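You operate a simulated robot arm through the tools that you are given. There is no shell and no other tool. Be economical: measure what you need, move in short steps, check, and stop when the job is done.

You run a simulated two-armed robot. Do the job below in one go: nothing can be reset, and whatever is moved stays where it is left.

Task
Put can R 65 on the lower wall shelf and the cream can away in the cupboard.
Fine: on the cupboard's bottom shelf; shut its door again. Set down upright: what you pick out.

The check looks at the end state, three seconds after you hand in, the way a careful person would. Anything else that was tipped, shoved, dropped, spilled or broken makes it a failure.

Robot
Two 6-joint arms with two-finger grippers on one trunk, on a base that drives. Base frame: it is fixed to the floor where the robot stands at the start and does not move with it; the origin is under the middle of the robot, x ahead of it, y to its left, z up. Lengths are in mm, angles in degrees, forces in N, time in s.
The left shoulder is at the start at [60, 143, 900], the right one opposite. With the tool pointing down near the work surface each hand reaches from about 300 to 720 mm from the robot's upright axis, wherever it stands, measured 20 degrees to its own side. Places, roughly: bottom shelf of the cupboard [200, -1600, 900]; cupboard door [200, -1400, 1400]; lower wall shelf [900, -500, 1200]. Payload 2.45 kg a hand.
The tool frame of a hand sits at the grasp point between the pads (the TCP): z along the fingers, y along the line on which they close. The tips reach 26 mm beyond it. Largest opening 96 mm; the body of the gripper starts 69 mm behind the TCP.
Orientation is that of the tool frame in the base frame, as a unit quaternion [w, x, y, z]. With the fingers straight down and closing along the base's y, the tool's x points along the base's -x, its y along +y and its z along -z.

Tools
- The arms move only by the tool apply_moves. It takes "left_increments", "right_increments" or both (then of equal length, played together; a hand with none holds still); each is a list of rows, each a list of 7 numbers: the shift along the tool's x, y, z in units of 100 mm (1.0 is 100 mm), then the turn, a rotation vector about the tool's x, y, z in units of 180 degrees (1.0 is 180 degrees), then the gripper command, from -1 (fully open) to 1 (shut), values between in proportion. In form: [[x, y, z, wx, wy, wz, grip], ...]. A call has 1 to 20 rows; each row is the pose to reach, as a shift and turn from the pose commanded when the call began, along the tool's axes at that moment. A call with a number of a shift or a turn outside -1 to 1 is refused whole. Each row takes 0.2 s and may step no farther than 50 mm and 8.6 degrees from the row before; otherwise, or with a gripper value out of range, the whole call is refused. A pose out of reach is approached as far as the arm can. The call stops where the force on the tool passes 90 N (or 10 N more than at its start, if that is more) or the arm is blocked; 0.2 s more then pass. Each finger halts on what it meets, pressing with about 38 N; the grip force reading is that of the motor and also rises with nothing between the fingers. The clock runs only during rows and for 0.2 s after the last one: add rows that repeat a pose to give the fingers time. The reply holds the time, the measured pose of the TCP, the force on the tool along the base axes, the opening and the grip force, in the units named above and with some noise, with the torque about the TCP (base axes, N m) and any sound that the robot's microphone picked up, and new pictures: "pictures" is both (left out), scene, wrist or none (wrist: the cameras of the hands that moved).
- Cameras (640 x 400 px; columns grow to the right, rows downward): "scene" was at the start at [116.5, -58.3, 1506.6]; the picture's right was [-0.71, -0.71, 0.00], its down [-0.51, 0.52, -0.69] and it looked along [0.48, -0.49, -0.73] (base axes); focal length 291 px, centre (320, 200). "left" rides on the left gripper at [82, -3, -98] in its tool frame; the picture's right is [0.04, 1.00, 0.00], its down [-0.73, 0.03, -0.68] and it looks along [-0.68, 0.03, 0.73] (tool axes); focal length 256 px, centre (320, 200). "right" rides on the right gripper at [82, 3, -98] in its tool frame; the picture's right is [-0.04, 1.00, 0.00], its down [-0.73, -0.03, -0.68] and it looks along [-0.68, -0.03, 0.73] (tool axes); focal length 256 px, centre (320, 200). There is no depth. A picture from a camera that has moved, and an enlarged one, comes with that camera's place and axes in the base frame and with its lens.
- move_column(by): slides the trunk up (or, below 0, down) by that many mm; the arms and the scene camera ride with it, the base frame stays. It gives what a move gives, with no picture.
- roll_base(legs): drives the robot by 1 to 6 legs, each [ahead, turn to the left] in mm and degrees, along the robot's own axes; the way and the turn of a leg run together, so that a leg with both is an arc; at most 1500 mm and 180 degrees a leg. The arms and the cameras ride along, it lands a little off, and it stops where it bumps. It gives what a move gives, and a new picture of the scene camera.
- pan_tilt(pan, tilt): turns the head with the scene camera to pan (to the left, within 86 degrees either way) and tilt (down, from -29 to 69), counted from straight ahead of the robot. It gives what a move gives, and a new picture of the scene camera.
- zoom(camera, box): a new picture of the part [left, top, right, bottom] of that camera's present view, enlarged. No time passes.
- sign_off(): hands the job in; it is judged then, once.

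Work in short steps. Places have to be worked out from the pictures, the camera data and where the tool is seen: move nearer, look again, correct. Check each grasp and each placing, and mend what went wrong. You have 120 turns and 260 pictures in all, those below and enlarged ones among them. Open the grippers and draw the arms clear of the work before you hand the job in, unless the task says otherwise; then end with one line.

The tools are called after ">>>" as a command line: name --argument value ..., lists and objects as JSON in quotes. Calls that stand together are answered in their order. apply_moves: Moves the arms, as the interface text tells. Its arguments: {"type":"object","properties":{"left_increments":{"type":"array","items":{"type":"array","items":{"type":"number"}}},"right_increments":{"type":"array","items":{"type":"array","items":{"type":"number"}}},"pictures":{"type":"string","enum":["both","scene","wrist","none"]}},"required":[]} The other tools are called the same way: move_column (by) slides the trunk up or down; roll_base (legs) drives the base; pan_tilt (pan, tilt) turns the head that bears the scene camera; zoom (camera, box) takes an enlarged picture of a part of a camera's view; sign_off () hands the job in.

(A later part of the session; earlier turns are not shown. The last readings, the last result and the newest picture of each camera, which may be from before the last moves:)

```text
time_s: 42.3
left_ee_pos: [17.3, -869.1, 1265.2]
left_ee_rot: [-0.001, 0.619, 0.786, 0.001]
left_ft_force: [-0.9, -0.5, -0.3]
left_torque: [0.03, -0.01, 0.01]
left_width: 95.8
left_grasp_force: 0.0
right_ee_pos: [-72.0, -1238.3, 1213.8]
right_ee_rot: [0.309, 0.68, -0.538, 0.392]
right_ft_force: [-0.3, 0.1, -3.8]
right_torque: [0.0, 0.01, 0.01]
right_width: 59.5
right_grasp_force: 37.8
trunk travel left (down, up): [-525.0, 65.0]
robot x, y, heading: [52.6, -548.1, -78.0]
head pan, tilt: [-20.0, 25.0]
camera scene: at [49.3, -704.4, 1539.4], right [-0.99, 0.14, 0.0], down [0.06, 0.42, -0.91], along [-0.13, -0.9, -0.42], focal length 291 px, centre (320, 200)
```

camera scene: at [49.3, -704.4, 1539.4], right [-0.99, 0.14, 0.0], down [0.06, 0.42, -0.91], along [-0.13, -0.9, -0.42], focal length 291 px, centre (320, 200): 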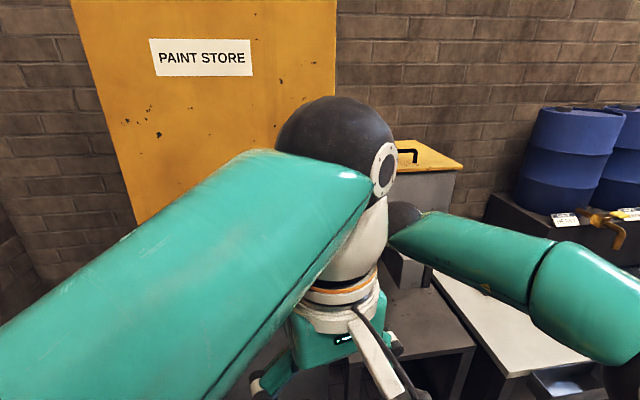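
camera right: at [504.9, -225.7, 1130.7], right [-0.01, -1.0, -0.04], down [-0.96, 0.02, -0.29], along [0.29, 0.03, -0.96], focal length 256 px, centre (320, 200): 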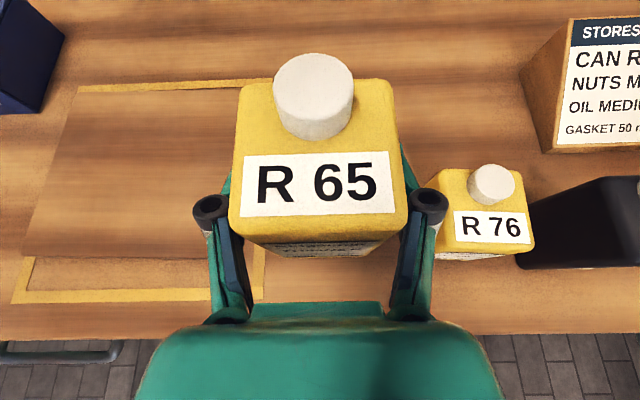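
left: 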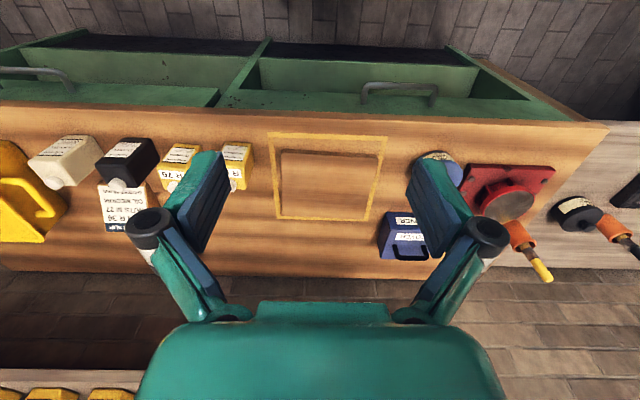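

At [53, -548]. Now I turn left in 25° steps toward the shelf.

>>> roll_base --legs '[[0, 25]]'

>>> roll_base --legs '[[0, 25]]'

>>> roll_base --legs '[[0, 25]]'

```text
time_s: 44.1
left_ee_pos: [152.2, -851.5, 1265.8]
left_ee_rot: [0.0, 0.435, 0.901, 0.0]
left_ft_force: [0.5, 1.0, 0.3]
left_torque: [-0.02, -0.01, 0.01]
left_width: 96.1
left_grasp_force: 0.1
right_ee_pos: [228.0, -1223.5, 1214.6]
right_ee_rot: [0.218, 0.78, -0.377, 0.45]
right_ft_force: [0.2, 0.6, -2.0]
right_torque: [0.03, 0.03, 0.0]
right_width: 59.6
right_grasp_force: 38.2
trunk travel left (down, up): [-525.0, 65.0]
robot x, y, heading: [38.0, -557.6, -53.2]
head pan, tilt: [-20.0, 25.0]
camera scene: at [99.3, -697.3, 1539.6], right [-0.96, -0.29, 0.0], down [-0.12, 0.41, -0.91], along [0.26, -0.87, -0.42], focal length 291 px, centre (320, 200)
```

scene: 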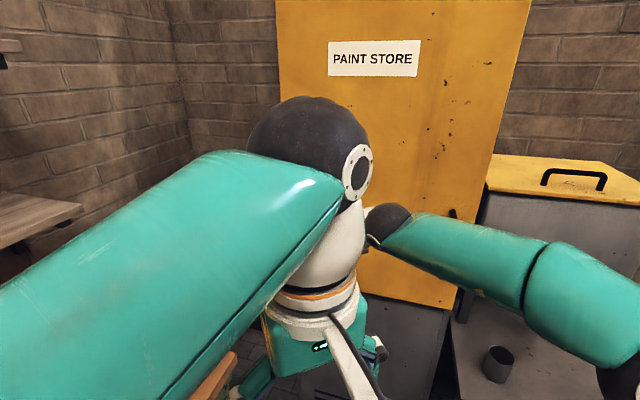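

```text
time_s: 45.9
left_ee_pos: [268.1, -774.9, 1267.1]
left_ee_rot: [-0.001, 0.23, 0.973, 0.001]
left_ft_force: [-0.2, 0.5, -1.9]
left_torque: [-0.01, 0.0, 0.01]
left_width: 96.0
left_grasp_force: 0.0
right_ee_pos: [494.1, -1080.5, 1214.9]
right_ee_rot: [0.114, 0.843, -0.199, 0.486]
right_ft_force: [-0.5, 0.4, -3.1]
right_torque: [-0.01, 0.03, 0.01]
right_width: 59.6
right_grasp_force: 37.9
trunk travel left (down, up): [-525.0, 65.0]
robot x, y, heading: [31.7, -572.3, -28.2]
head pan, tilt: [-20.0, 25.0]
camera scene: at [145.4, -674.1, 1539.6], right [-0.75, -0.67, 0.0], down [-0.28, 0.32, -0.91], along [0.6, -0.68, -0.42], focal length 291 px, centre (320, 200)
```

scene: 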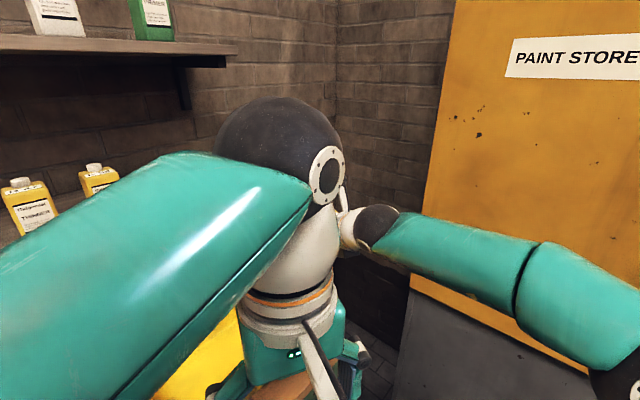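

```text
time_s: 47.7
left_ee_pos: [330.4, -656.1, 1266.2]
left_ee_rot: [0.0, 0.015, 1.0, 0.0]
left_ft_force: [0.0, 0.3, 0.0]
left_torque: [0.0, 0.0, -0.02]
left_width: 96.2
left_grasp_force: 0.1
right_ee_pos: [664.7, -839.3, 1215.1]
right_ee_rot: [0.007, 0.866, -0.013, 0.499]
right_ft_force: [0.0, 0.7, -2.6]
right_torque: [-0.02, 0.0, 0.0]
right_width: 59.5
right_grasp_force: 37.9
trunk travel left (down, up): [-525.0, 65.0]
robot x, y, heading: [30.2, -591.8, -3.6]
head pan, tilt: [-20.0, 25.0]
camera scene: at [175.9, -633.2, 1539.6], right [-0.4, -0.92, 0.0], down [-0.39, 0.17, -0.91], along [0.83, -0.36, -0.42], focal length 291 px, centre (320, 200)
```

scene: 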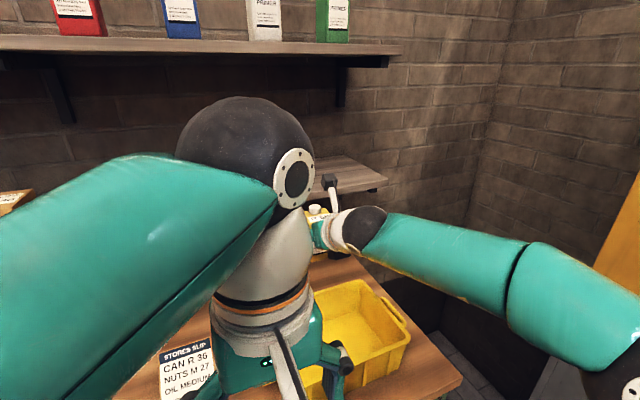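

Facing the shelf with the can at [665, -839, 1215]. I raise it above shelf level and shift it right to the slot's y.

>>> apply_moves --right_increments '[[0.22, 0.25, -0.13, 0, 0, 0, 1], [0.44, 0.5, -0.26, 0, 0, 0, 1], [0.68, 0.75, -0.39, 0, 0, 0, 1], [0.91, 0.97, -0.525, 0, 0, 0.01, 1], [0.91, 0.97, -0.525, 0, 0, 0.01, 1]]'

```text
time_s: 48.9
left_ee_pos: [331.2, -656.7, 1269.0]
left_ee_rot: [0.0, 0.015, 1.0, 0.001]
left_ft_force: [0.4, -0.4, 0.5]
left_torque: [0.0, 0.01, 0.02]
left_width: 95.9
left_grasp_force: 0.0
right_ee_pos: [661.7, -937.1, 1321.1]
right_ee_rot: [0.0, 0.867, -0.027, 0.498]
right_ft_force: [0.2, -0.5, -3.3]
right_torque: [-0.01, 0.02, 0.02]
right_width: 59.5
right_grasp_force: 38.3
trunk travel left (down, up): [-525.0, 65.0]
robot x, y, heading: [32.8, -589.4, -3.5]
head pan, tilt: [-20.0, 25.0]
camera scene: at [175.7, -633.6, 1539.6], right [-0.4, -0.92, 0.0], down [-0.39, 0.17, -0.91], along [0.83, -0.36, -0.42], focal length 291 px, centre (320, 200)
camera right: at [617.7, -940.7, 1441.0], right [-0.07, -1.0, -0.06], down [-0.95, 0.08, -0.29], along [0.3, 0.04, -0.95], focal length 256 px, centre (320, 200)
```

scene: 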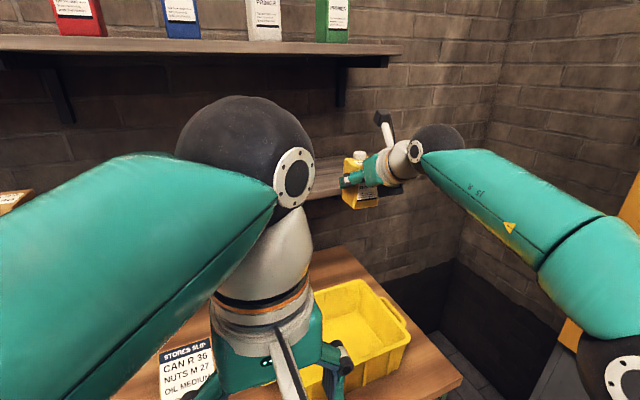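
right: 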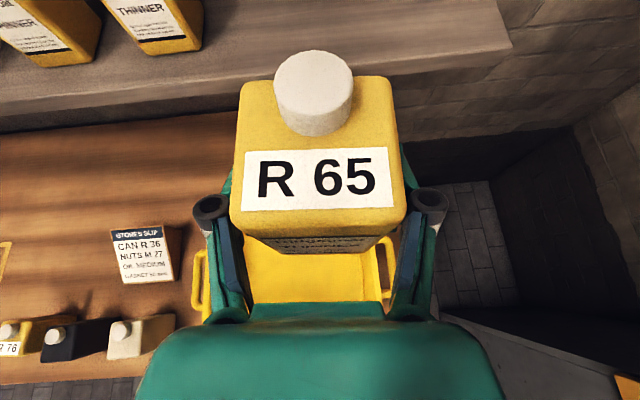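

I undo the slight roll in my last command, and move 90 mm ahead (still short of the shelf edge), then look at the neighbour can.

>>> apply_moves --right_increments '[[0.12, 0, 0.2, 0.0086, 0.0014, -0.0149, 1], [0.23, 0, 0.4, 0.0086, 0.0014, -0.0149, 1], [0.34, 0, 0.59, 0.0086, 0.0014, -0.0149, 1], [0.45, 0, 0.78, 0.0086, 0.0014, -0.0149, 1], [0.45, 0, 0.78, 0.0086, 0.0014, -0.0149, 1]]' --pictures "wrist"

>>> pan_tilt --pan -45 --tilt 12

```text
time_s: 50.1
left_ee_pos: [331.1, -657.5, 1268.0]
left_ee_rot: [0.0, 0.015, 1.0, 0.0]
left_ft_force: [-0.1, 0.2, 0.0]
left_torque: [-0.01, -0.01, -0.01]
left_width: 95.9
left_grasp_force: 0.0
right_ee_pos: [738.0, -919.0, 1313.3]
right_ee_rot: [0.009, 0.864, -0.005, 0.503]
right_ft_force: [-0.9, -0.3, -3.4]
right_torque: [-0.04, 0.03, 0.0]
right_width: 59.8
right_grasp_force: 37.8
right hand out of reach, approached as far as the arm can: row 1, 2, 3, 4, 5
trunk travel left (down, up): [-525.0, 65.0]
robot x, y, heading: [31.4, -587.5, -3.4]
head pan, tilt: [-20.0, 25.0]
camera right: at [693.2, -919.5, 1432.7], right [-0.04, -1.0, -0.02], down [-0.95, 0.04, -0.3], along [0.3, 0.01, -0.95], focal length 256 px, centre (320, 200)
```

right: 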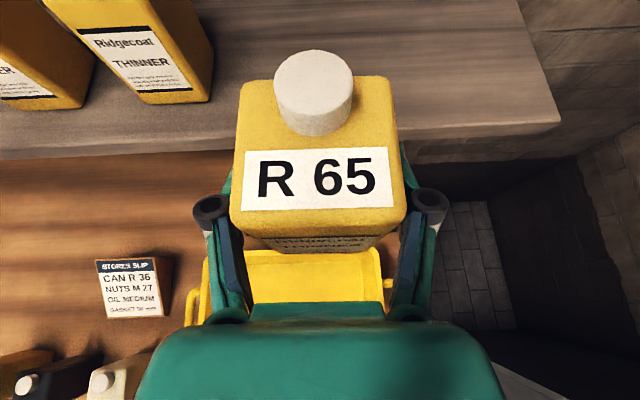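

```text
time_s: 51.0
left_ee_pos: [330.6, -657.4, 1268.1]
left_ee_rot: [0.0, 0.015, 1.0, 0.001]
left_ft_force: [0.4, -1.3, 0.4]
left_torque: [-0.01, 0.03, 0.02]
left_width: 96.0
left_grasp_force: 0.0
right_ee_pos: [738.3, -919.2, 1311.7]
right_ee_rot: [0.008, 0.865, -0.004, 0.502]
right_ft_force: [-0.5, -0.5, -3.6]
right_torque: [0.0, 0.02, 0.01]
right_width: 59.5
right_grasp_force: 38.0
trunk travel left (down, up): [-525.0, 65.0]
robot x, y, heading: [27.0, -592.7, -3.5]
head pan, tilt: [-45.0, 12.0]
camera scene: at [153.3, -666.4, 1560.7], right [-0.75, -0.66, 0.0], down [-0.14, 0.16, -0.98], along [0.65, -0.73, -0.21], focal length 291 px, centre (320, 200)
```

scene: 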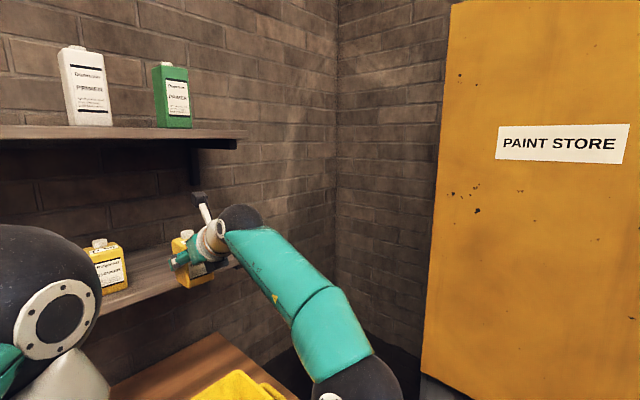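

The arm is at full stretch, so I'll raise the trunk 65 mm and drive the base nearer. Can 4 works out at about y≈-795, x≈905, so the slot is y≈-915 where the hand already is.

>>> move_column --by 60

>>> roll_base --legs '[[80, 0]]'

```text
time_s: 52.0
left_ee_pos: [331.0, -656.9, 1328.5]
left_ee_rot: [0.0, 0.015, 1.0, 0.0]
left_ft_force: [-0.8, 0.3, 0.1]
left_torque: [0.03, -0.03, 0.0]
left_width: 96.2
left_grasp_force: 0.1
right_ee_pos: [738.2, -918.4, 1372.7]
right_ee_rot: [0.009, 0.865, -0.005, 0.502]
right_ft_force: [0.5, 0.8, -3.2]
right_torque: [-0.01, -0.01, 0.01]
right_width: 59.6
right_grasp_force: 38.1
trunk travel left (down, up): [-585.0, 5.0]
robot x, y, heading: [31.9, -588.9, -3.4]
head pan, tilt: [-45.0, 12.0]
```

```text
time_s: 53.1
left_ee_pos: [415.8, -661.4, 1327.7]
left_ee_rot: [-0.001, 0.015, 1.0, 0.0]
left_ft_force: [0.7, -0.9, -1.5]
left_torque: [0.02, 0.04, 0.02]
left_width: 96.1
left_grasp_force: 0.1
right_ee_pos: [822.6, -924.8, 1370.9]
right_ee_rot: [0.009, 0.866, -0.006, 0.501]
right_ft_force: [0.9, 0.2, -4.1]
right_torque: [-0.03, -0.03, -0.02]
right_width: 59.6
right_grasp_force: 37.8
trunk travel left (down, up): [-585.0, 5.0]
robot x, y, heading: [111.9, -591.2, -3.5]
head pan, tilt: [-45.0, 12.0]
camera scene: at [237.1, -671.5, 1620.5], right [-0.75, -0.66, 0.0], down [-0.14, 0.16, -0.98], along [0.65, -0.73, -0.21], focal length 291 px, centre (320, 200)
```

scene: 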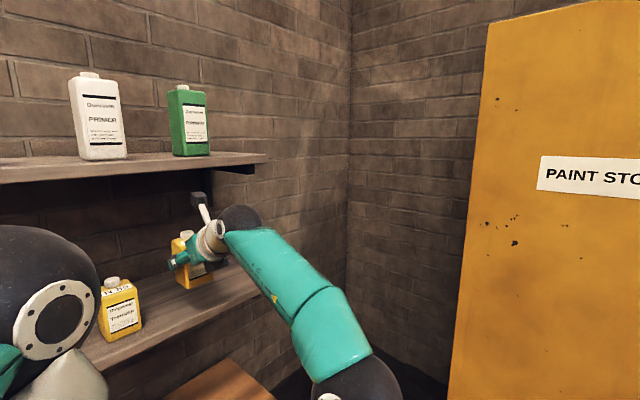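

I lower the can by 45 mm, still above the shelf board, and straighten the last degree; then check from the wrist and scene.

>>> apply_moves --right_increments '[[-0.13, 0, 0.075, 0.0035, 0, 0, 1], [-0.26, 0, 0.15, 0.0069, -0.0006, -0.0004, 1], [-0.39, 0, 0.225, 0.0069, -0.0006, -0.0004, 1], [-0.39, 0, 0.225, 0.0069, -0.0006, -0.0004, 1]]' --pictures "wrist"

>>> zoom --camera "scene" --box '[70, 150, 290, 350]'

```text
time_s: 54.1
left_ee_pos: [412.9, -661.2, 1328.6]
left_ee_rot: [-0.001, 0.014, 1.0, 0.0]
left_ft_force: [-0.1, 0.9, 0.1]
left_torque: [-0.03, 0.01, 0.0]
left_width: 96.3
left_grasp_force: 0.0
right_ee_pos: [819.8, -922.6, 1327.2]
right_ee_rot: [0.002, 0.865, 0.0, 0.501]
right_ft_force: [1.2, -0.7, -3.2]
right_torque: [0.0, 0.02, 0.01]
right_width: 59.3
right_grasp_force: 37.3
trunk travel left (down, up): [-585.0, 5.0]
robot x, y, heading: [111.7, -591.6, -3.5]
head pan, tilt: [-45.0, 12.0]
camera right: at [775.3, -924.2, 1447.1], right [-0.02, -1.0, -0.03], down [-0.95, 0.03, -0.3], along [0.3, 0.02, -0.95], focal length 256 px, centre (320, 200)
```

right: 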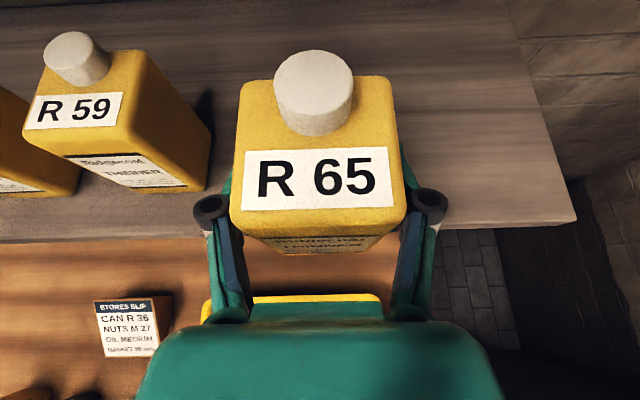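

```text
2.00 times, centred on (180, 250) of scene
camera zoom: at [234.7, -671.3, 1620.7], right [-0.75, -0.66, 0.0], down [-0.14, 0.16, -0.98], along [0.65, -0.73, -0.21], focal length 583 px, centre (600, 100)
```

zoom: 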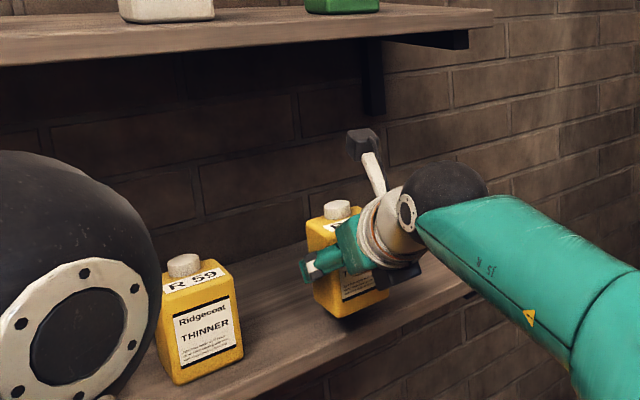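

The neighbour is R 59, so the right end is R 65's place. R 59's centre is about [897, -787]; I aim at [897, -908]. I drive 45 mm ahead, then finish with the arm.

>>> roll_base --legs '[[45, 0]]'

>>> apply_moves --right_increments '[[0.0, -0.06, 0.1, 0, 0, 0, 1], [0.04, -0.13, 0.2, 0, 0, 0, 1], [0.03, -0.13, 0.28, 0, 0, 0, 1], [0.03, -0.13, 0.28, 0, 0, 0, 1]]'

```text
time_s: 55.0
left_ee_pos: [459.5, -664.8, 1327.9]
left_ee_rot: [-0.001, 0.014, 1.0, 0.0]
left_ft_force: [0.3, 0.7, -0.7]
left_torque: [0.03, 0.08, 0.01]
left_width: 95.8
left_grasp_force: 0.1
right_ee_pos: [867.1, -925.0, 1325.1]
right_ee_rot: [0.002, 0.866, 0.0, 0.5]
right_ft_force: [0.5, 0.4, -3.6]
right_torque: [-0.02, 0.0, 0.0]
right_width: 59.5
right_grasp_force: 37.9
trunk travel left (down, up): [-585.0, 5.0]
robot x, y, heading: [157.5, -598.1, -3.3]
head pan, tilt: [-45.0, 12.0]
camera scene: at [282.3, -674.1, 1620.5], right [-0.75, -0.66, 0.0], down [-0.14, 0.16, -0.98], along [0.65, -0.73, -0.21], focal length 291 px, centre (320, 200)
```

scene: 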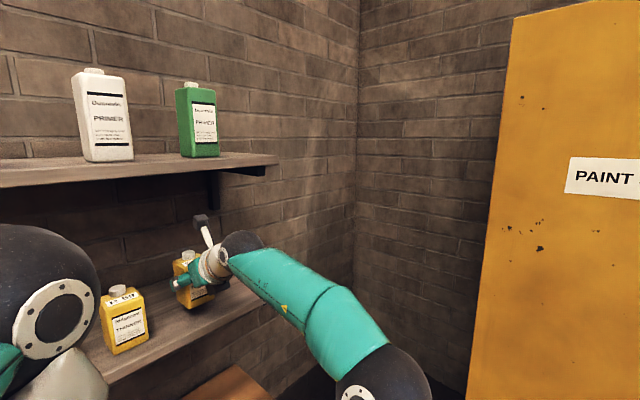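

```text
time_s: 56.0
left_ee_pos: [457.1, -662.8, 1329.1]
left_ee_rot: [-0.001, 0.015, 1.0, 0.0]
left_ft_force: [0.4, -0.1, -0.3]
left_torque: [0.01, -0.01, 0.02]
left_width: 96.0
left_grasp_force: 0.1
right_ee_pos: [891.3, -911.9, 1316.7]
right_ee_rot: [0.003, 0.866, 0.0, 0.501]
right_ft_force: [0.4, 0.3, -2.4]
right_torque: [-0.02, 0.03, 0.04]
right_width: 59.5
right_grasp_force: 38.2
trunk travel left (down, up): [-585.0, 5.0]
robot x, y, heading: [159.3, -597.3, -3.5]
head pan, tilt: [-45.0, 12.0]
camera scene: at [279.9, -674.0, 1620.7], right [-0.75, -0.66, 0.0], down [-0.14, 0.16, -0.98], along [0.65, -0.73, -0.21], focal length 291 px, centre (320, 200)
camera right: at [846.8, -913.7, 1435.9], right [-0.02, -1.0, -0.03], down [-0.95, 0.03, -0.3], along [0.3, 0.02, -0.95], focal length 256 px, centre (320, 200)
```

scene: 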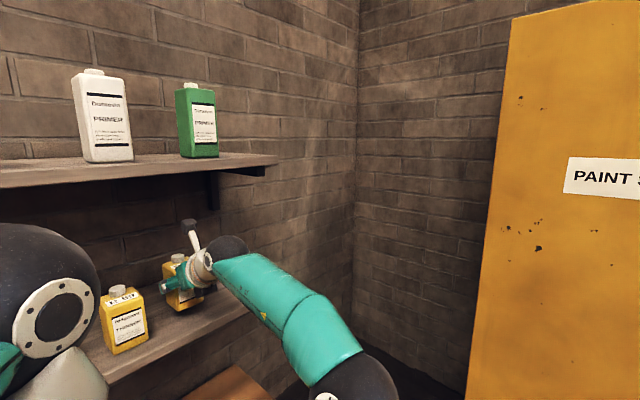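
right: 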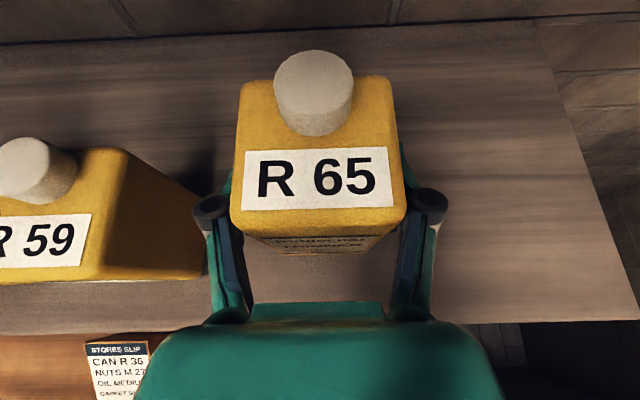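

R 59's cap is at x≈891, mine at ≈907, so I pull back 12 mm, and lower 18 mm.

>>> apply_moves --right_increments '[[-0.06, 0, -0.1, 0, 0, 0, 1], [-0.14, 0, -0.06, 0, 0, 0, 1], [-0.22, 0, -0.01, 0, 0, 0, 1], [-0.22, 0, -0.01, 0, 0, 0, 1]]' --pictures "scene"

>>> zoom --camera "scene" --box '[80, 220, 240, 370]'

```text
time_s: 57.0
left_ee_pos: [457.7, -663.5, 1328.8]
left_ee_rot: [0.0, 0.016, 1.0, 0.0]
left_ft_force: [-0.6, 0.1, -0.8]
left_torque: [-0.02, 0.01, -0.01]
left_width: 96.1
left_grasp_force: 0.1
right_ee_pos: [878.8, -912.4, 1297.7]
right_ee_rot: [0.002, 0.865, -0.001, 0.501]
right_ft_force: [0.4, 0.4, -2.4]
right_torque: [0.01, 0.03, 0.0]
right_width: 59.6
right_grasp_force: 38.2
trunk travel left (down, up): [-585.0, 5.0]
robot x, y, heading: [155.3, -599.0, -3.6]
head pan, tilt: [-45.0, 12.0]
camera scene: at [279.6, -674.0, 1620.7], right [-0.75, -0.66, 0.0], down [-0.14, 0.16, -0.98], along [0.65, -0.73, -0.21], focal length 291 px, centre (320, 200)
```

scene: 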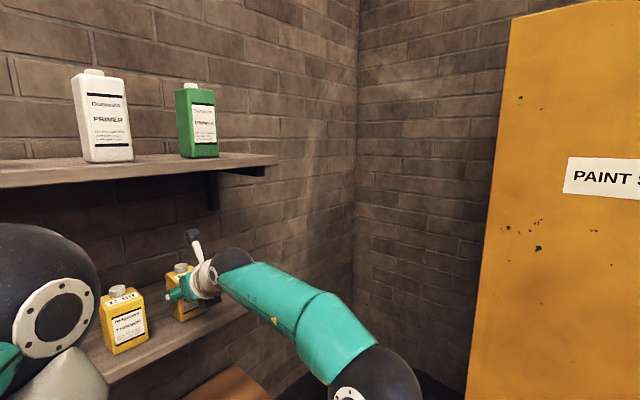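

```text
2.67 times, centred on (160, 295) of scene
camera zoom: at [279.6, -674.0, 1620.7], right [-0.75, -0.66, 0.0], down [-0.14, 0.16, -0.98], along [0.65, -0.73, -0.21], focal length 777 px, centre (747, -53)
```

zoom: 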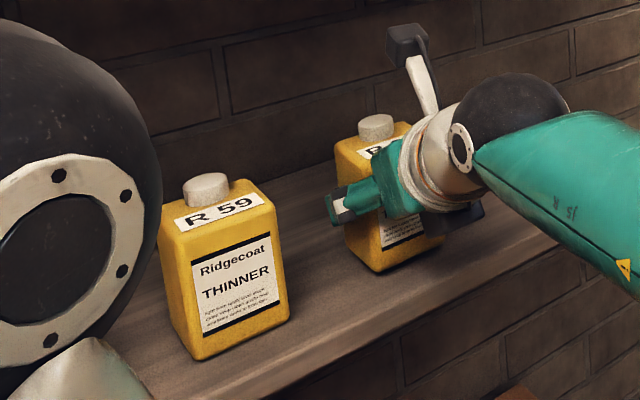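

Close to the board now. I lower in 4 mm steps, watching the force.

>>> apply_moves --right_increments '[[-0.035, 0, 0.02, 0, 0, 0, 1], [-0.035, 0, 0.02, 0, 0, 0, 1]]' --pictures "none"

>>> apply_moves --right_increments '[[-0.035, 0, 0.02, 0, 0, 0, 1], [-0.035, 0, 0.02, 0, 0, 0, 1]]' --pictures "none"

>>> apply_moves --right_increments '[[-0.026, 0, 0.015, 0, 0, 0, 1], [-0.026, 0, 0.015, 0, 0, 0, 1]]' --pictures "none"

```text
time_s: 57.6
left_ee_pos: [457.3, -664.5, 1329.3]
left_ee_rot: [-0.001, 0.015, 1.0, -0.001]
left_ft_force: [-0.1, 0.8, 1.2]
left_torque: [-0.01, -0.02, 0.05]
left_width: 96.1
left_grasp_force: 0.0
right_ee_pos: [878.0, -912.1, 1293.6]
right_ee_rot: [0.002, 0.865, 0.0, 0.501]
right_ft_force: [0.9, -0.3, -0.8]
right_torque: [0.09, -0.04, 0.01]
right_width: 59.1
right_grasp_force: 38.3
trunk travel left (down, up): [-585.0, 5.0]
robot x, y, heading: [154.7, -601.6, -3.4]
head pan, tilt: [-45.0, 12.0]
```

```text
time_s: 58.2
left_ee_pos: [457.1, -663.9, 1328.4]
left_ee_rot: [0.0, 0.014, 1.0, 0.0]
left_ft_force: [-0.5, 0.3, -0.6]
left_torque: [0.0, -0.01, 0.01]
left_width: 96.0
left_grasp_force: 0.0
right_ee_pos: [878.8, -911.9, 1292.7]
right_ee_rot: [0.004, 0.863, -0.002, 0.505]
right_ft_force: [3.5, 0.4, 10.0]
right_torque: [0.42, -0.62, -0.09]
right_width: 59.5
right_grasp_force: 37.6
trunk travel left (down, up): [-585.0, 5.0]
robot x, y, heading: [154.2, -600.1, -3.5]
head pan, tilt: [-45.0, 12.0]
```

```text
time_s: 58.8
left_ee_pos: [455.1, -663.0, 1330.3]
left_ee_rot: [0.0, 0.015, 1.0, 0.0]
left_ft_force: [0.0, -0.5, -0.1]
left_torque: [0.04, 0.01, -0.06]
left_width: 96.1
left_grasp_force: 0.1
right_ee_pos: [875.9, -911.7, 1291.5]
right_ee_rot: [0.003, 0.862, 0.0, 0.507]
right_ft_force: [8.5, -1.0, 25.0]
right_torque: [0.24, -0.14, -0.07]
right_width: 59.6
right_grasp_force: 38.1
trunk travel left (down, up): [-585.0, 5.0]
robot x, y, heading: [157.7, -600.2, -3.5]
head pan, tilt: [-45.0, 12.0]
```

Contact at TCP z≈1293. I relieve the press by 4.5 mm and open the fingers slowly.

>>> apply_moves --right_increments '[[0.039, 0, -0.022, 0, 0, 0, 1], [0.039, 0, -0.022, 0, 0, 0, 1], [0.039, 0, -0.022, 0, 0, 0, -0.1], [0.039, 0, -0.022, 0, 0, 0, -0.5], [0.039, 0, -0.022, 0, 0, 0, -0.8], [0.039, 0, -0.022, 0, 0, 0, -0.8]]'

```text
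time_s: 60.2
left_ee_pos: [456.8, -664.8, 1328.2]
left_ee_rot: [0.001, 0.015, 1.0, 0.0]
left_ft_force: [0.0, 1.1, 0.9]
left_torque: [-0.01, -0.03, 0.0]
left_width: 96.0
left_grasp_force: 0.0
right_ee_pos: [879.2, -911.2, 1290.5]
right_ee_rot: [0.002, 0.866, 0.0, 0.5]
right_ft_force: [0.9, -0.7, 0.1]
right_torque: [0.0, 0.0, 0.04]
right_width: 86.5
right_grasp_force: 0.1
trunk travel left (down, up): [-585.0, 5.0]
robot x, y, heading: [160.5, -598.2, -3.2]
head pan, tilt: [-45.0, 12.0]
camera scene: at [279.3, -673.9, 1620.7], right [-0.75, -0.66, 0.0], down [-0.14, 0.16, -0.98], along [0.65, -0.73, -0.21], focal length 291 px, centre (320, 200)
camera right: at [834.7, -913.2, 1410.4], right [-0.02, -1.0, -0.03], down [-0.95, 0.03, -0.3], along [0.3, 0.02, -0.95], focal length 256 px, centre (320, 200)
```

scene: 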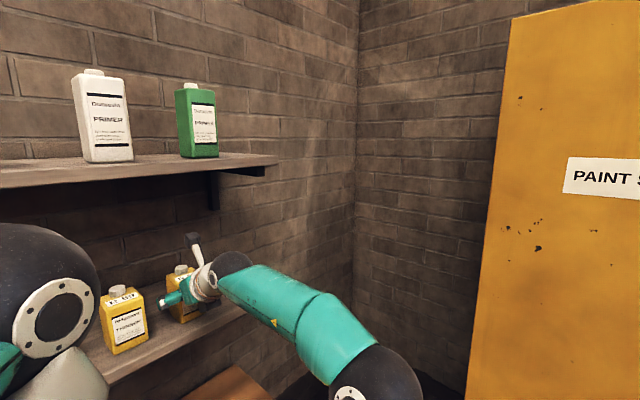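
right: 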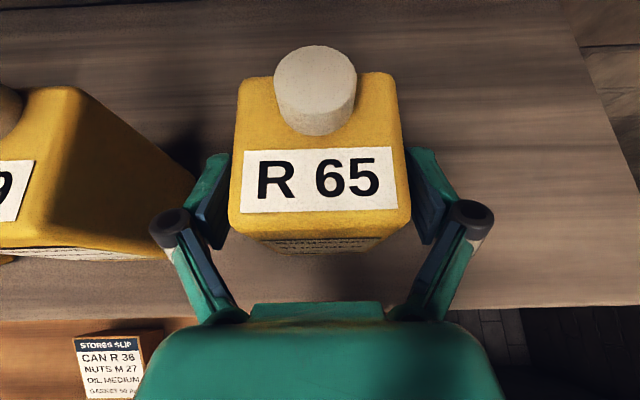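

Standing upright in line with R 59. I withdraw straight back along the fingers.

>>> apply_moves --right_increments '[[0, 0, -0.25, 0, 0, 0, -0.8], [0, 0, -0.5, 0, 0, 0, -0.8], [0, 0, -0.75, 0, 0, 0, -0.8], [0, 0, -1.0, 0, 0, 0, -0.8], [0, 0, -1.0, 0, 0, 0, -1]]'

```text
time_s: 61.4
left_ee_pos: [457.2, -663.3, 1329.1]
left_ee_rot: [-0.001, 0.015, 1.0, 0.0]
left_ft_force: [-0.1, -0.2, -0.1]
left_torque: [0.04, 0.03, 0.01]
left_width: 96.2
left_grasp_force: 0.0
right_ee_pos: [792.4, -910.9, 1340.3]
right_ee_rot: [0.002, 0.866, 0.0, 0.5]
right_ft_force: [0.6, 0.3, 0.7]
right_torque: [-0.03, -0.02, 0.0]
right_width: 96.2
right_grasp_force: 0.1
trunk travel left (down, up): [-585.0, 5.0]
robot x, y, heading: [157.1, -599.6, -3.1]
head pan, tilt: [-45.0, 12.0]
camera scene: at [280.0, -673.9, 1620.7], right [-0.75, -0.66, 0.0], down [-0.14, 0.16, -0.98], along [0.65, -0.73, -0.21], focal length 291 px, centre (320, 200)
camera right: at [747.9, -912.9, 1460.1], right [-0.02, -1.0, -0.03], down [-0.95, 0.03, -0.3], along [0.3, 0.02, -0.95], focal length 256 px, centre (320, 200)
```

scene: 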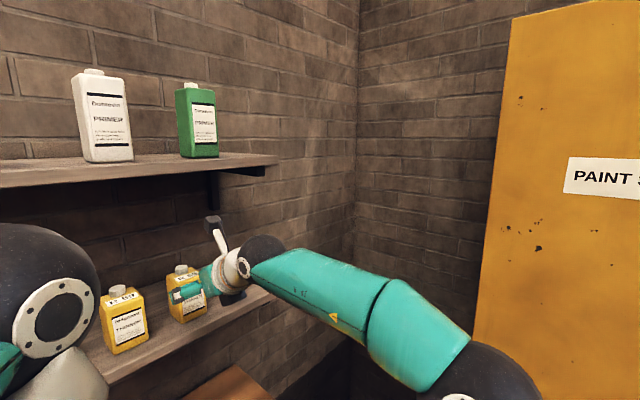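
right: 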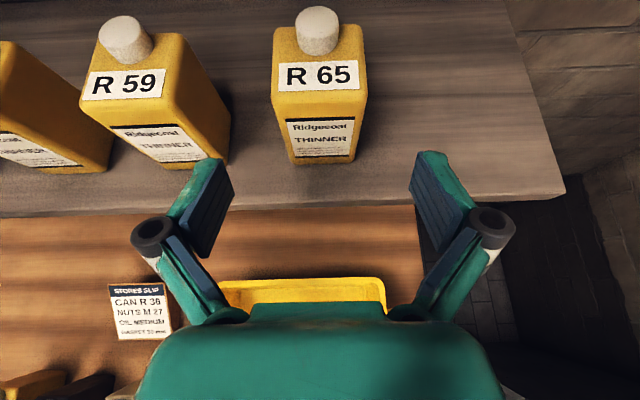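

R 65 stands well on the shelf next to R 59. Next the cream can, cap near [568, -577]: I back off 290 mm with the hand high over the bench, then turn a little left.

>>> roll_base --legs '[[-290, 0]]'

>>> roll_base --legs '[[0, 15]]'

>>> pan_tilt --pan -20 --tilt 30

```text
time_s: 63.4
left_ee_pos: [165.6, -646.5, 1328.3]
left_ee_rot: [0.001, 0.015, 1.0, -0.001]
left_ft_force: [0.0, 0.2, 0.1]
left_torque: [0.03, -0.03, 0.02]
left_width: 95.9
left_grasp_force: 0.1
right_ee_pos: [499.2, -893.1, 1341.6]
right_ee_rot: [0.002, 0.866, -0.001, 0.501]
right_ft_force: [-0.2, -0.3, 1.2]
right_torque: [0.0, 0.0, -0.04]
right_width: 96.2
right_grasp_force: 0.0
trunk travel left (down, up): [-585.0, 5.0]
robot x, y, heading: [-134.7, -578.3, -3.5]
head pan, tilt: [-45.0, 12.0]
camera scene: at [-12.9, -656.4, 1620.9], right [-0.75, -0.66, 0.0], down [-0.14, 0.16, -0.98], along [0.65, -0.73, -0.21], focal length 291 px, centre (320, 200)
```

scene: 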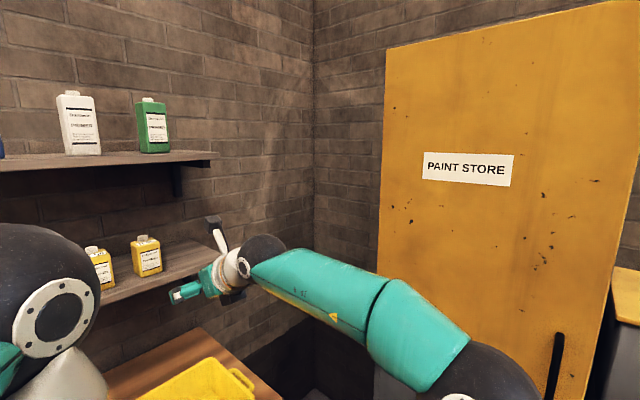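

```text
time_s: 64.8
left_ee_pos: [172.6, -565.6, 1329.2]
left_ee_rot: [0.0, -0.116, 0.993, 0.0]
left_ft_force: [-0.4, -0.3, 0.0]
left_torque: [-0.02, 0.0, -0.05]
left_width: 95.9
left_grasp_force: 0.0
right_ee_pos: [559.0, -720.2, 1340.9]
right_ee_rot: [-0.062, 0.858, 0.112, 0.497]
right_ft_force: [0.4, -0.8, 0.0]
right_torque: [0.03, -0.02, -0.02]
right_width: 95.6
right_grasp_force: 0.2
trunk travel left (down, up): [-585.0, 5.0]
robot x, y, heading: [-135.5, -592.9, 11.4]
head pan, tilt: [-45.0, 12.0]
camera scene: at [3.5, -631.8, 1620.8], right [-0.55, -0.83, 0.0], down [-0.17, 0.11, -0.98], along [0.81, -0.54, -0.21], focal length 291 px, centre (320, 200)
```

scene: 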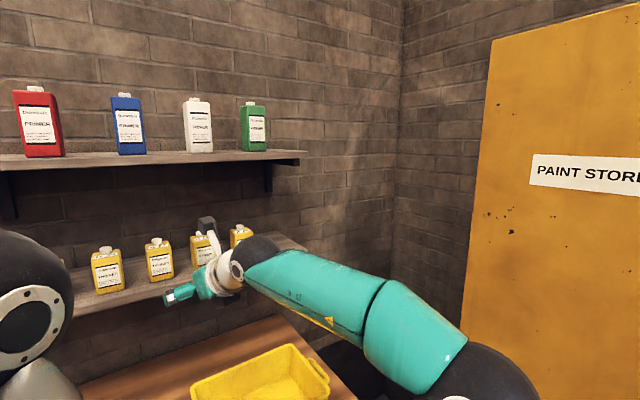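

```text
time_s: 65.7
left_ee_pos: [171.9, -567.6, 1329.0]
left_ee_rot: [0.0, -0.115, 0.993, 0.001]
left_ft_force: [-0.6, 0.3, 0.2]
left_torque: [0.03, -0.03, -0.01]
left_width: 96.1
left_grasp_force: 0.0
right_ee_pos: [558.5, -720.5, 1341.1]
right_ee_rot: [-0.062, 0.858, 0.112, 0.497]
right_ft_force: [0.1, -0.1, -0.7]
right_torque: [0.01, -0.02, 0.02]
right_width: 96.1
right_grasp_force: 0.1
trunk travel left (down, up): [-585.0, 5.0]
robot x, y, heading: [-135.6, -589.8, 11.6]
head pan, tilt: [-20.0, 30.0]
camera scene: at [15.6, -594.8, 1591.7], right [-0.15, -0.99, 0.0], down [-0.49, 0.08, -0.87], along [0.86, -0.13, -0.5], focal length 291 px, centre (320, 200)
```

scene: 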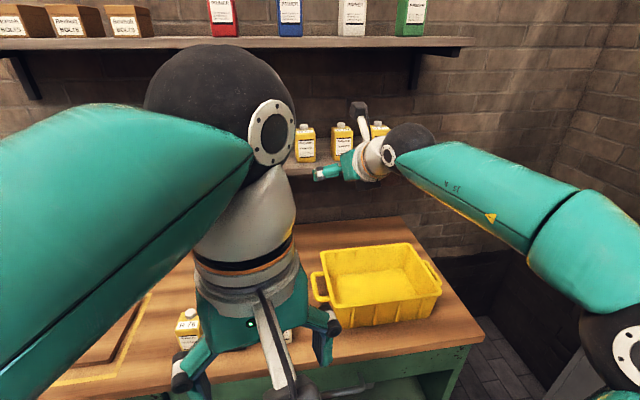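

I lower the trunk again, then bring the right hand back over the bench front in line with the cream can and square it up.

>>> move_column --by -60

>>> apply_moves --right_increments '[[-0.07, -0.28, -0.12, 0, 0, 0, -1], [-0.14, -0.56, -0.24, 0, 0, 0, -1], [-0.2, -0.83, -0.35, 0, 0, 0, -1]]' --pictures "none"

>>> apply_moves --right_increments '[[-0.07, -0.28, -0.12, -0.02, 0, 0.0115, -1], [-0.14, -0.56, -0.24, -0.045, 0, 0.026, -1], [-0.2, -0.83, -0.35, -0.0698, 0, 0.0403, -1], [-0.2, -0.83, -0.35, -0.0698, 0, 0.0403, -1]]' --pictures "wrist"

```text
time_s: 66.7
left_ee_pos: [171.8, -567.0, 1270.0]
left_ee_rot: [0.0, -0.115, 0.993, 0.001]
left_ft_force: [-0.3, -0.9, -0.1]
left_torque: [0.01, -0.01, -0.02]
left_width: 95.9
left_grasp_force: 0.0
right_ee_pos: [558.5, -719.2, 1282.4]
right_ee_rot: [-0.062, 0.858, 0.111, 0.498]
right_ft_force: [-0.6, -0.4, 1.1]
right_torque: [0.01, 0.04, -0.02]
right_width: 95.9
right_grasp_force: 0.1
trunk travel left (down, up): [-525.0, 65.0]
robot x, y, heading: [-136.4, -594.6, 11.5]
head pan, tilt: [-20.0, 30.0]
```

```text
time_s: 67.5
left_ee_pos: [171.1, -567.1, 1269.8]
left_ee_rot: [0.0, -0.115, 0.993, -0.002]
left_ft_force: [0.0, -0.4, 0.2]
left_torque: [0.0, -0.04, -0.02]
left_width: 96.2
left_grasp_force: 0.0
right_ee_pos: [496.8, -650.2, 1281.2]
right_ee_rot: [-0.062, 0.859, 0.112, 0.496]
right_ft_force: [-0.6, 0.7, 0.7]
right_torque: [-0.03, -0.01, 0.02]
right_width: 95.9
right_grasp_force: 0.0
trunk travel left (down, up): [-525.0, 65.0]
robot x, y, heading: [-131.7, -592.6, 11.5]
head pan, tilt: [-20.0, 30.0]
```

```text
time_s: 68.3
left_ee_pos: [167.1, -561.0, 1273.0]
left_ee_rot: [-0.004, -0.117, 0.993, 0.004]
left_ft_force: [-4.9, 3.1, -1.8]
left_torque: [-0.4, -0.53, -0.04]
left_width: 95.7
left_grasp_force: 0.1
right_ee_pos: [440.4, -591.6, 1286.8]
right_ee_rot: [-0.002, 0.864, -0.009, 0.504]
right_ft_force: [0.5, -1.4, 0.6]
right_torque: [0.03, -0.03, 0.01]
right_width: 96.0
right_grasp_force: 0.0
trunk travel left (down, up): [-525.0, 65.0]
robot x, y, heading: [-133.5, -591.9, 11.4]
head pan, tilt: [-20.0, 30.0]
stopped in row 4 (left hand): the force on the tool passed its limit at 101 N (the readings are from after the stop); the commanded pose is now the measured one
camera right: at [396.4, -594.3, 1405.4], right [-0.03, -1.0, -0.05], down [-0.95, 0.05, -0.3], along [0.31, 0.03, -0.95], focal length 256 px, centre (320, 200)
```

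right: 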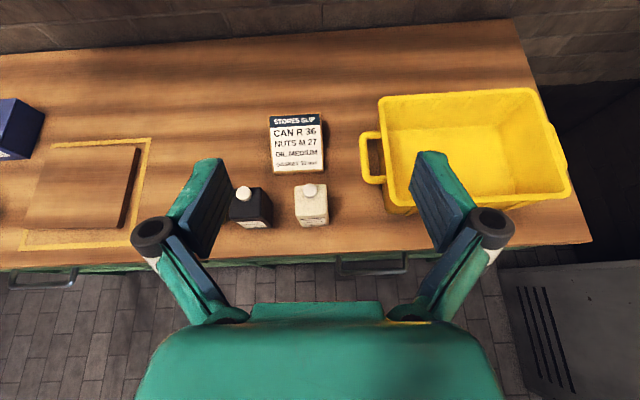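

The right forearm brushed the left hand. I move the left hand 180 mm to the left, out of the way.

>>> apply_moves --left_increments '[[0, 0.25, 0, 0, 0, 0, -1], [0, 0.5, 0, 0, 0, 0, -1], [0, 0.75, 0, 0, 0, 0, -1], [0, 1.0, 0, 0, 0, 0, -1]]' --pictures "none"

>>> apply_moves --left_increments '[[0, 0.25, 0, 0, 0, 0, -1], [0, 0.5, 0, 0, 0, 0, -1], [0, 0.8, 0, 0, 0, 0, -1], [0, 0.8, 0, 0, 0, 0, -1]]' --pictures "scene"

```text
time_s: 69.3
left_ee_pos: [144.8, -461.7, 1272.6]
left_ee_rot: [-0.004, -0.117, 0.993, 0.004]
left_ft_force: [0.2, 0.6, -0.5]
left_torque: [-0.01, 0.01, 0.02]
left_width: 96.2
left_grasp_force: 0.1
right_ee_pos: [441.1, -589.3, 1286.8]
right_ee_rot: [-0.001, 0.864, -0.008, 0.504]
right_ft_force: [0.3, 0.0, 0.7]
right_torque: [-0.02, 0.0, 0.0]
right_width: 95.7
right_grasp_force: 0.0
trunk travel left (down, up): [-525.0, 65.0]
robot x, y, heading: [-131.4, -591.9, 11.3]
head pan, tilt: [-20.0, 30.0]
```

```text
time_s: 70.3
left_ee_pos: [125.3, -386.1, 1275.0]
left_ee_rot: [-0.004, -0.117, 0.993, 0.003]
left_ft_force: [-0.5, -0.4, 0.9]
left_torque: [0.0, 0.03, 0.0]
left_width: 96.2
left_grasp_force: 0.0
right_ee_pos: [441.8, -591.2, 1286.1]
right_ee_rot: [0.0, 0.864, -0.009, 0.504]
right_ft_force: [-0.2, -0.7, 0.6]
right_torque: [0.0, 0.0, 0.01]
right_width: 96.0
right_grasp_force: 0.0
trunk travel left (down, up): [-525.0, 65.0]
robot x, y, heading: [-130.7, -594.0, 11.3]
head pan, tilt: [-20.0, 30.0]
camera scene: at [15.9, -595.0, 1531.6], right [-0.15, -0.99, 0.0], down [-0.49, 0.08, -0.87], along [0.86, -0.13, -0.5], focal length 291 px, centre (320, 200)
```

scene: 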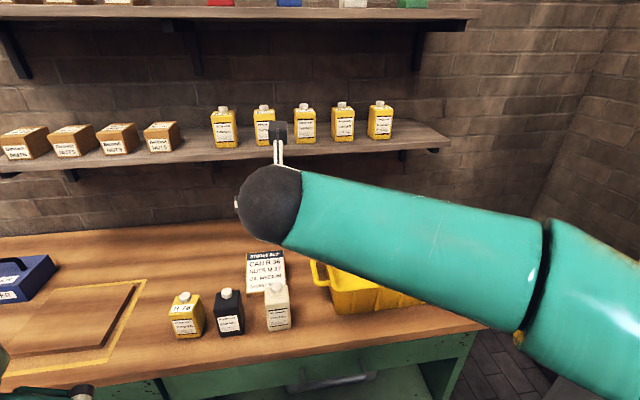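

All five cans stand evenly on the shelf. The cream can is at about [557, -563], squared; I bring the hand down toward it.

>>> apply_moves --right_increments '[[-0.3, -0.04, 0.14, 0.0029, -0.0029, -0.005, -1], [-0.6, -0.08, 0.28, 0.0029, -0.0029, -0.005, -1], [-1.0, -0.14, 0.46, 0.0029, -0.0029, -0.005, -1]]' --pictures "none"

>>> apply_moves --right_increments '[[-0.3, -0.04, 0.14, 0, 0, 0, -1], [-0.6, -0.08, 0.28, 0, 0, 0, -1], [-1.0, -0.13, 0.46, 0, 0, 0, -1], [-1.0, -0.13, 0.46, 0, 0, 0, -1]]'

```text
time_s: 71.2
left_ee_pos: [125.7, -385.6, 1273.4]
left_ee_rot: [-0.004, -0.118, 0.993, 0.003]
left_ft_force: [0.5, -0.1, -0.2]
left_torque: [-0.05, -0.01, 0.03]
left_width: 96.1
left_grasp_force: 0.0
right_ee_pos: [433.3, -575.6, 1176.7]
right_ee_rot: [-0.001, 0.866, 0.0, 0.5]
right_ft_force: [0.1, 0.5, 0.3]
right_torque: [-0.01, 0.02, -0.02]
right_width: 95.8
right_grasp_force: 0.1
trunk travel left (down, up): [-525.0, 65.0]
robot x, y, heading: [-131.7, -591.4, 11.4]
head pan, tilt: [-20.0, 30.0]
```

```text
time_s: 72.2
left_ee_pos: [124.4, -385.5, 1274.2]
left_ee_rot: [-0.003, -0.117, 0.993, 0.004]
left_ft_force: [-1.5, 0.3, 0.2]
left_torque: [0.04, -0.01, 0.0]
left_width: 95.9
left_grasp_force: 0.0
right_ee_pos: [422.2, -563.7, 1068.1]
right_ee_rot: [-0.001, 0.866, 0.0, 0.5]
right_ft_force: [-0.2, -0.3, 0.4]
right_torque: [-0.02, -0.05, 0.02]
right_width: 95.7
right_grasp_force: 0.0
trunk travel left (down, up): [-525.0, 65.0]
robot x, y, heading: [-129.9, -591.3, 11.3]
head pan, tilt: [-20.0, 30.0]
camera scene: at [14.7, -594.7, 1531.8], right [-0.15, -0.99, 0.0], down [-0.49, 0.08, -0.87], along [0.86, -0.13, -0.5], focal length 291 px, centre (320, 200)
camera right: at [377.5, -565.6, 1187.3], right [-0.02, -1.0, -0.04], down [-0.95, 0.03, -0.3], along [0.3, 0.03, -0.95], focal length 256 px, centre (320, 200)
```

scene: 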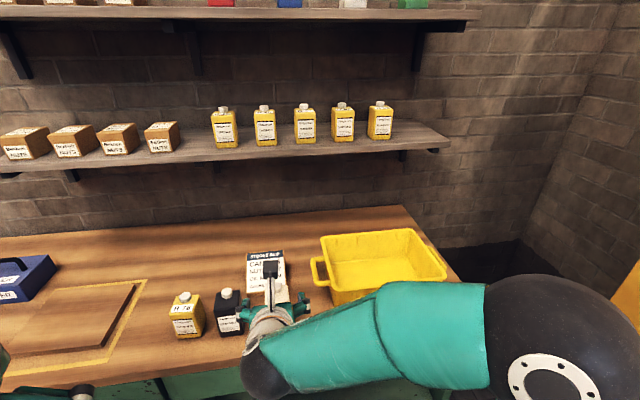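
right: 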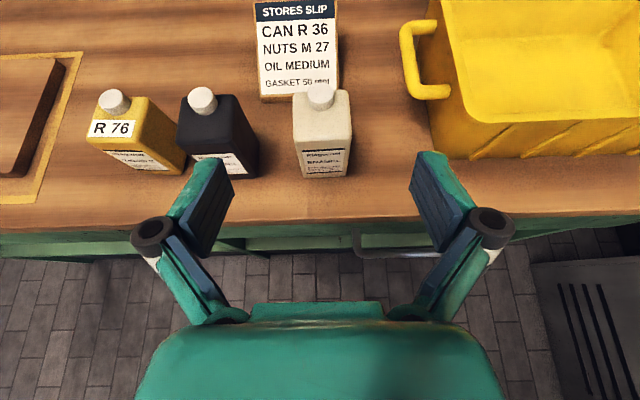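

Cream can centre ≈[557, -562]; the hand is in line. I drop to its approach line, then advance.

>>> apply_moves --right_increments '[[-0.25, 0, 0.2, 0, 0, 0, -1], [-0.5, 0, 0.4, 0, 0, 0, -1], [-0.7, 0, 0.65, 0, 0, 0, -1], [-0.7, 0, 0.9, 0, 0, 0, -1], [-0.7, 0, 0.9, 0, 0, 0, -1]]' --pictures "wrist"

```text
time_s: 73.3
left_ee_pos: [123.7, -384.3, 1274.2]
left_ee_rot: [-0.004, -0.118, 0.993, 0.004]
left_ft_force: [0.3, -0.8, 0.1]
left_torque: [0.0, -0.03, -0.01]
left_width: 96.1
left_grasp_force: 0.0
right_ee_pos: [465.4, -561.2, 959.0]
right_ee_rot: [-0.002, 0.866, 0.002, 0.5]
right_ft_force: [0.4, -1.0, 0.8]
right_torque: [0.01, 0.02, 0.02]
right_width: 96.2
right_grasp_force: 0.0
trunk travel left (down, up): [-525.0, 65.0]
robot x, y, heading: [-130.2, -594.3, 11.6]
head pan, tilt: [-20.0, 30.0]
camera right: at [421.1, -564.0, 1080.1], right [-0.02, -1.0, -0.04], down [-0.95, 0.03, -0.3], along [0.3, 0.03, -0.95], focal length 256 px, centre (320, 200)
```

right: 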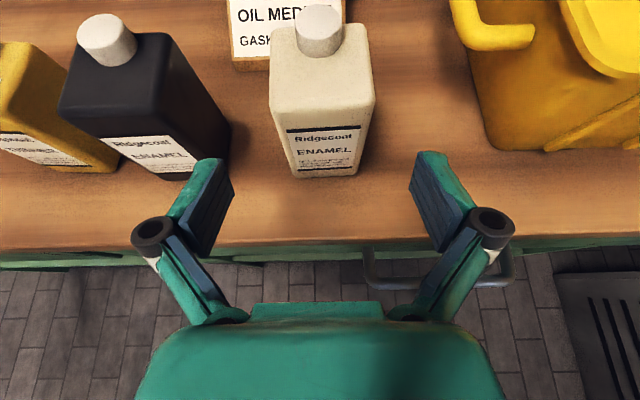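

Centred, with about 25 mm to the black can. I advance 98 mm and close.

>>> apply_moves --right_increments '[[0.01, 0, 0.25, 0, 0, 0, -1], [0.01, 0, 0.5, 0, 0, 0, -1], [0.02, 0, 0.75, 0, 0, 0, -1], [0.02, 0, 0.98, 0, 0, 0, -1], [0.02, 0, 0.98, 0, 0, 0, -1]]' --pictures "wrist"

>>> apply_moves --right_increments '[[0, 0, 0, 0, 0, 0, 0.3], [0, 0, 0, 0, 0, 0, 1], [0, 0, 0, 0, 0, 0, 1], [0, 0, 0, 0, 0, 0, 1]]' --pictures "wrist"

```text
time_s: 74.5
left_ee_pos: [125.0, -385.9, 1274.0]
left_ee_rot: [-0.005, -0.117, 0.993, 0.004]
left_ft_force: [0.1, 0.6, -0.1]
left_torque: [0.0, 0.01, -0.04]
left_width: 95.9
left_grasp_force: 0.0
right_ee_pos: [551.0, -561.9, 914.5]
right_ee_rot: [-0.001, 0.866, 0.001, 0.5]
right_ft_force: [-0.2, -0.7, -0.5]
right_torque: [0.04, 0.01, -0.02]
right_width: 96.0
right_grasp_force: 0.0
trunk travel left (down, up): [-525.0, 65.0]
robot x, y, heading: [-135.8, -591.7, 11.4]
head pan, tilt: [-20.0, 30.0]
camera right: at [507.6, -564.5, 1033.8], right [-0.02, -1.0, -0.04], down [-0.95, 0.03, -0.3], along [0.3, 0.03, -0.95], focal length 256 px, centre (320, 200)
```

right: 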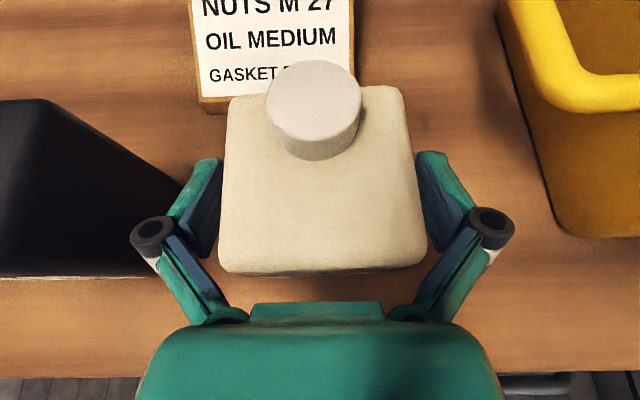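

```text
time_s: 75.5
left_ee_pos: [124.2, -385.0, 1274.2]
left_ee_rot: [-0.005, -0.117, 0.993, 0.004]
left_ft_force: [0.5, -0.5, -0.7]
left_torque: [0.01, 0.0, 0.0]
left_width: 96.2
left_grasp_force: 0.1
right_ee_pos: [551.7, -562.1, 914.8]
right_ee_rot: [-0.001, 0.866, 0.001, 0.501]
right_ft_force: [-1.5, 0.3, 3.9]
right_torque: [-0.1, -0.18, 0.05]
right_width: 59.5
right_grasp_force: 38.3
trunk travel left (down, up): [-525.0, 65.0]
robot x, y, heading: [-130.2, -592.7, 11.2]
head pan, tilt: [-20.0, 30.0]
camera right: at [507.4, -564.4, 1034.5], right [-0.02, -1.0, -0.04], down [-0.95, 0.03, -0.3], along [0.3, 0.03, -0.95], focal length 256 px, centre (320, 200)
```

right: 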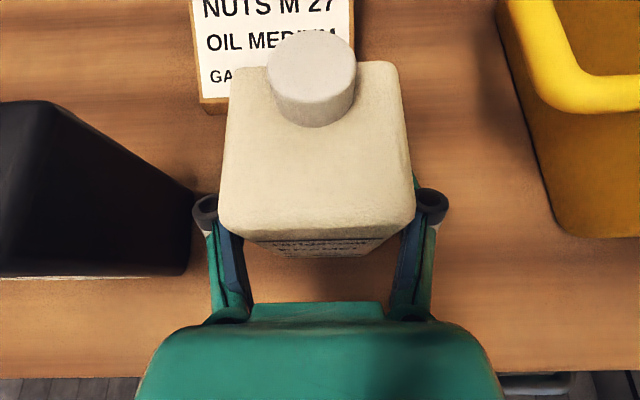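

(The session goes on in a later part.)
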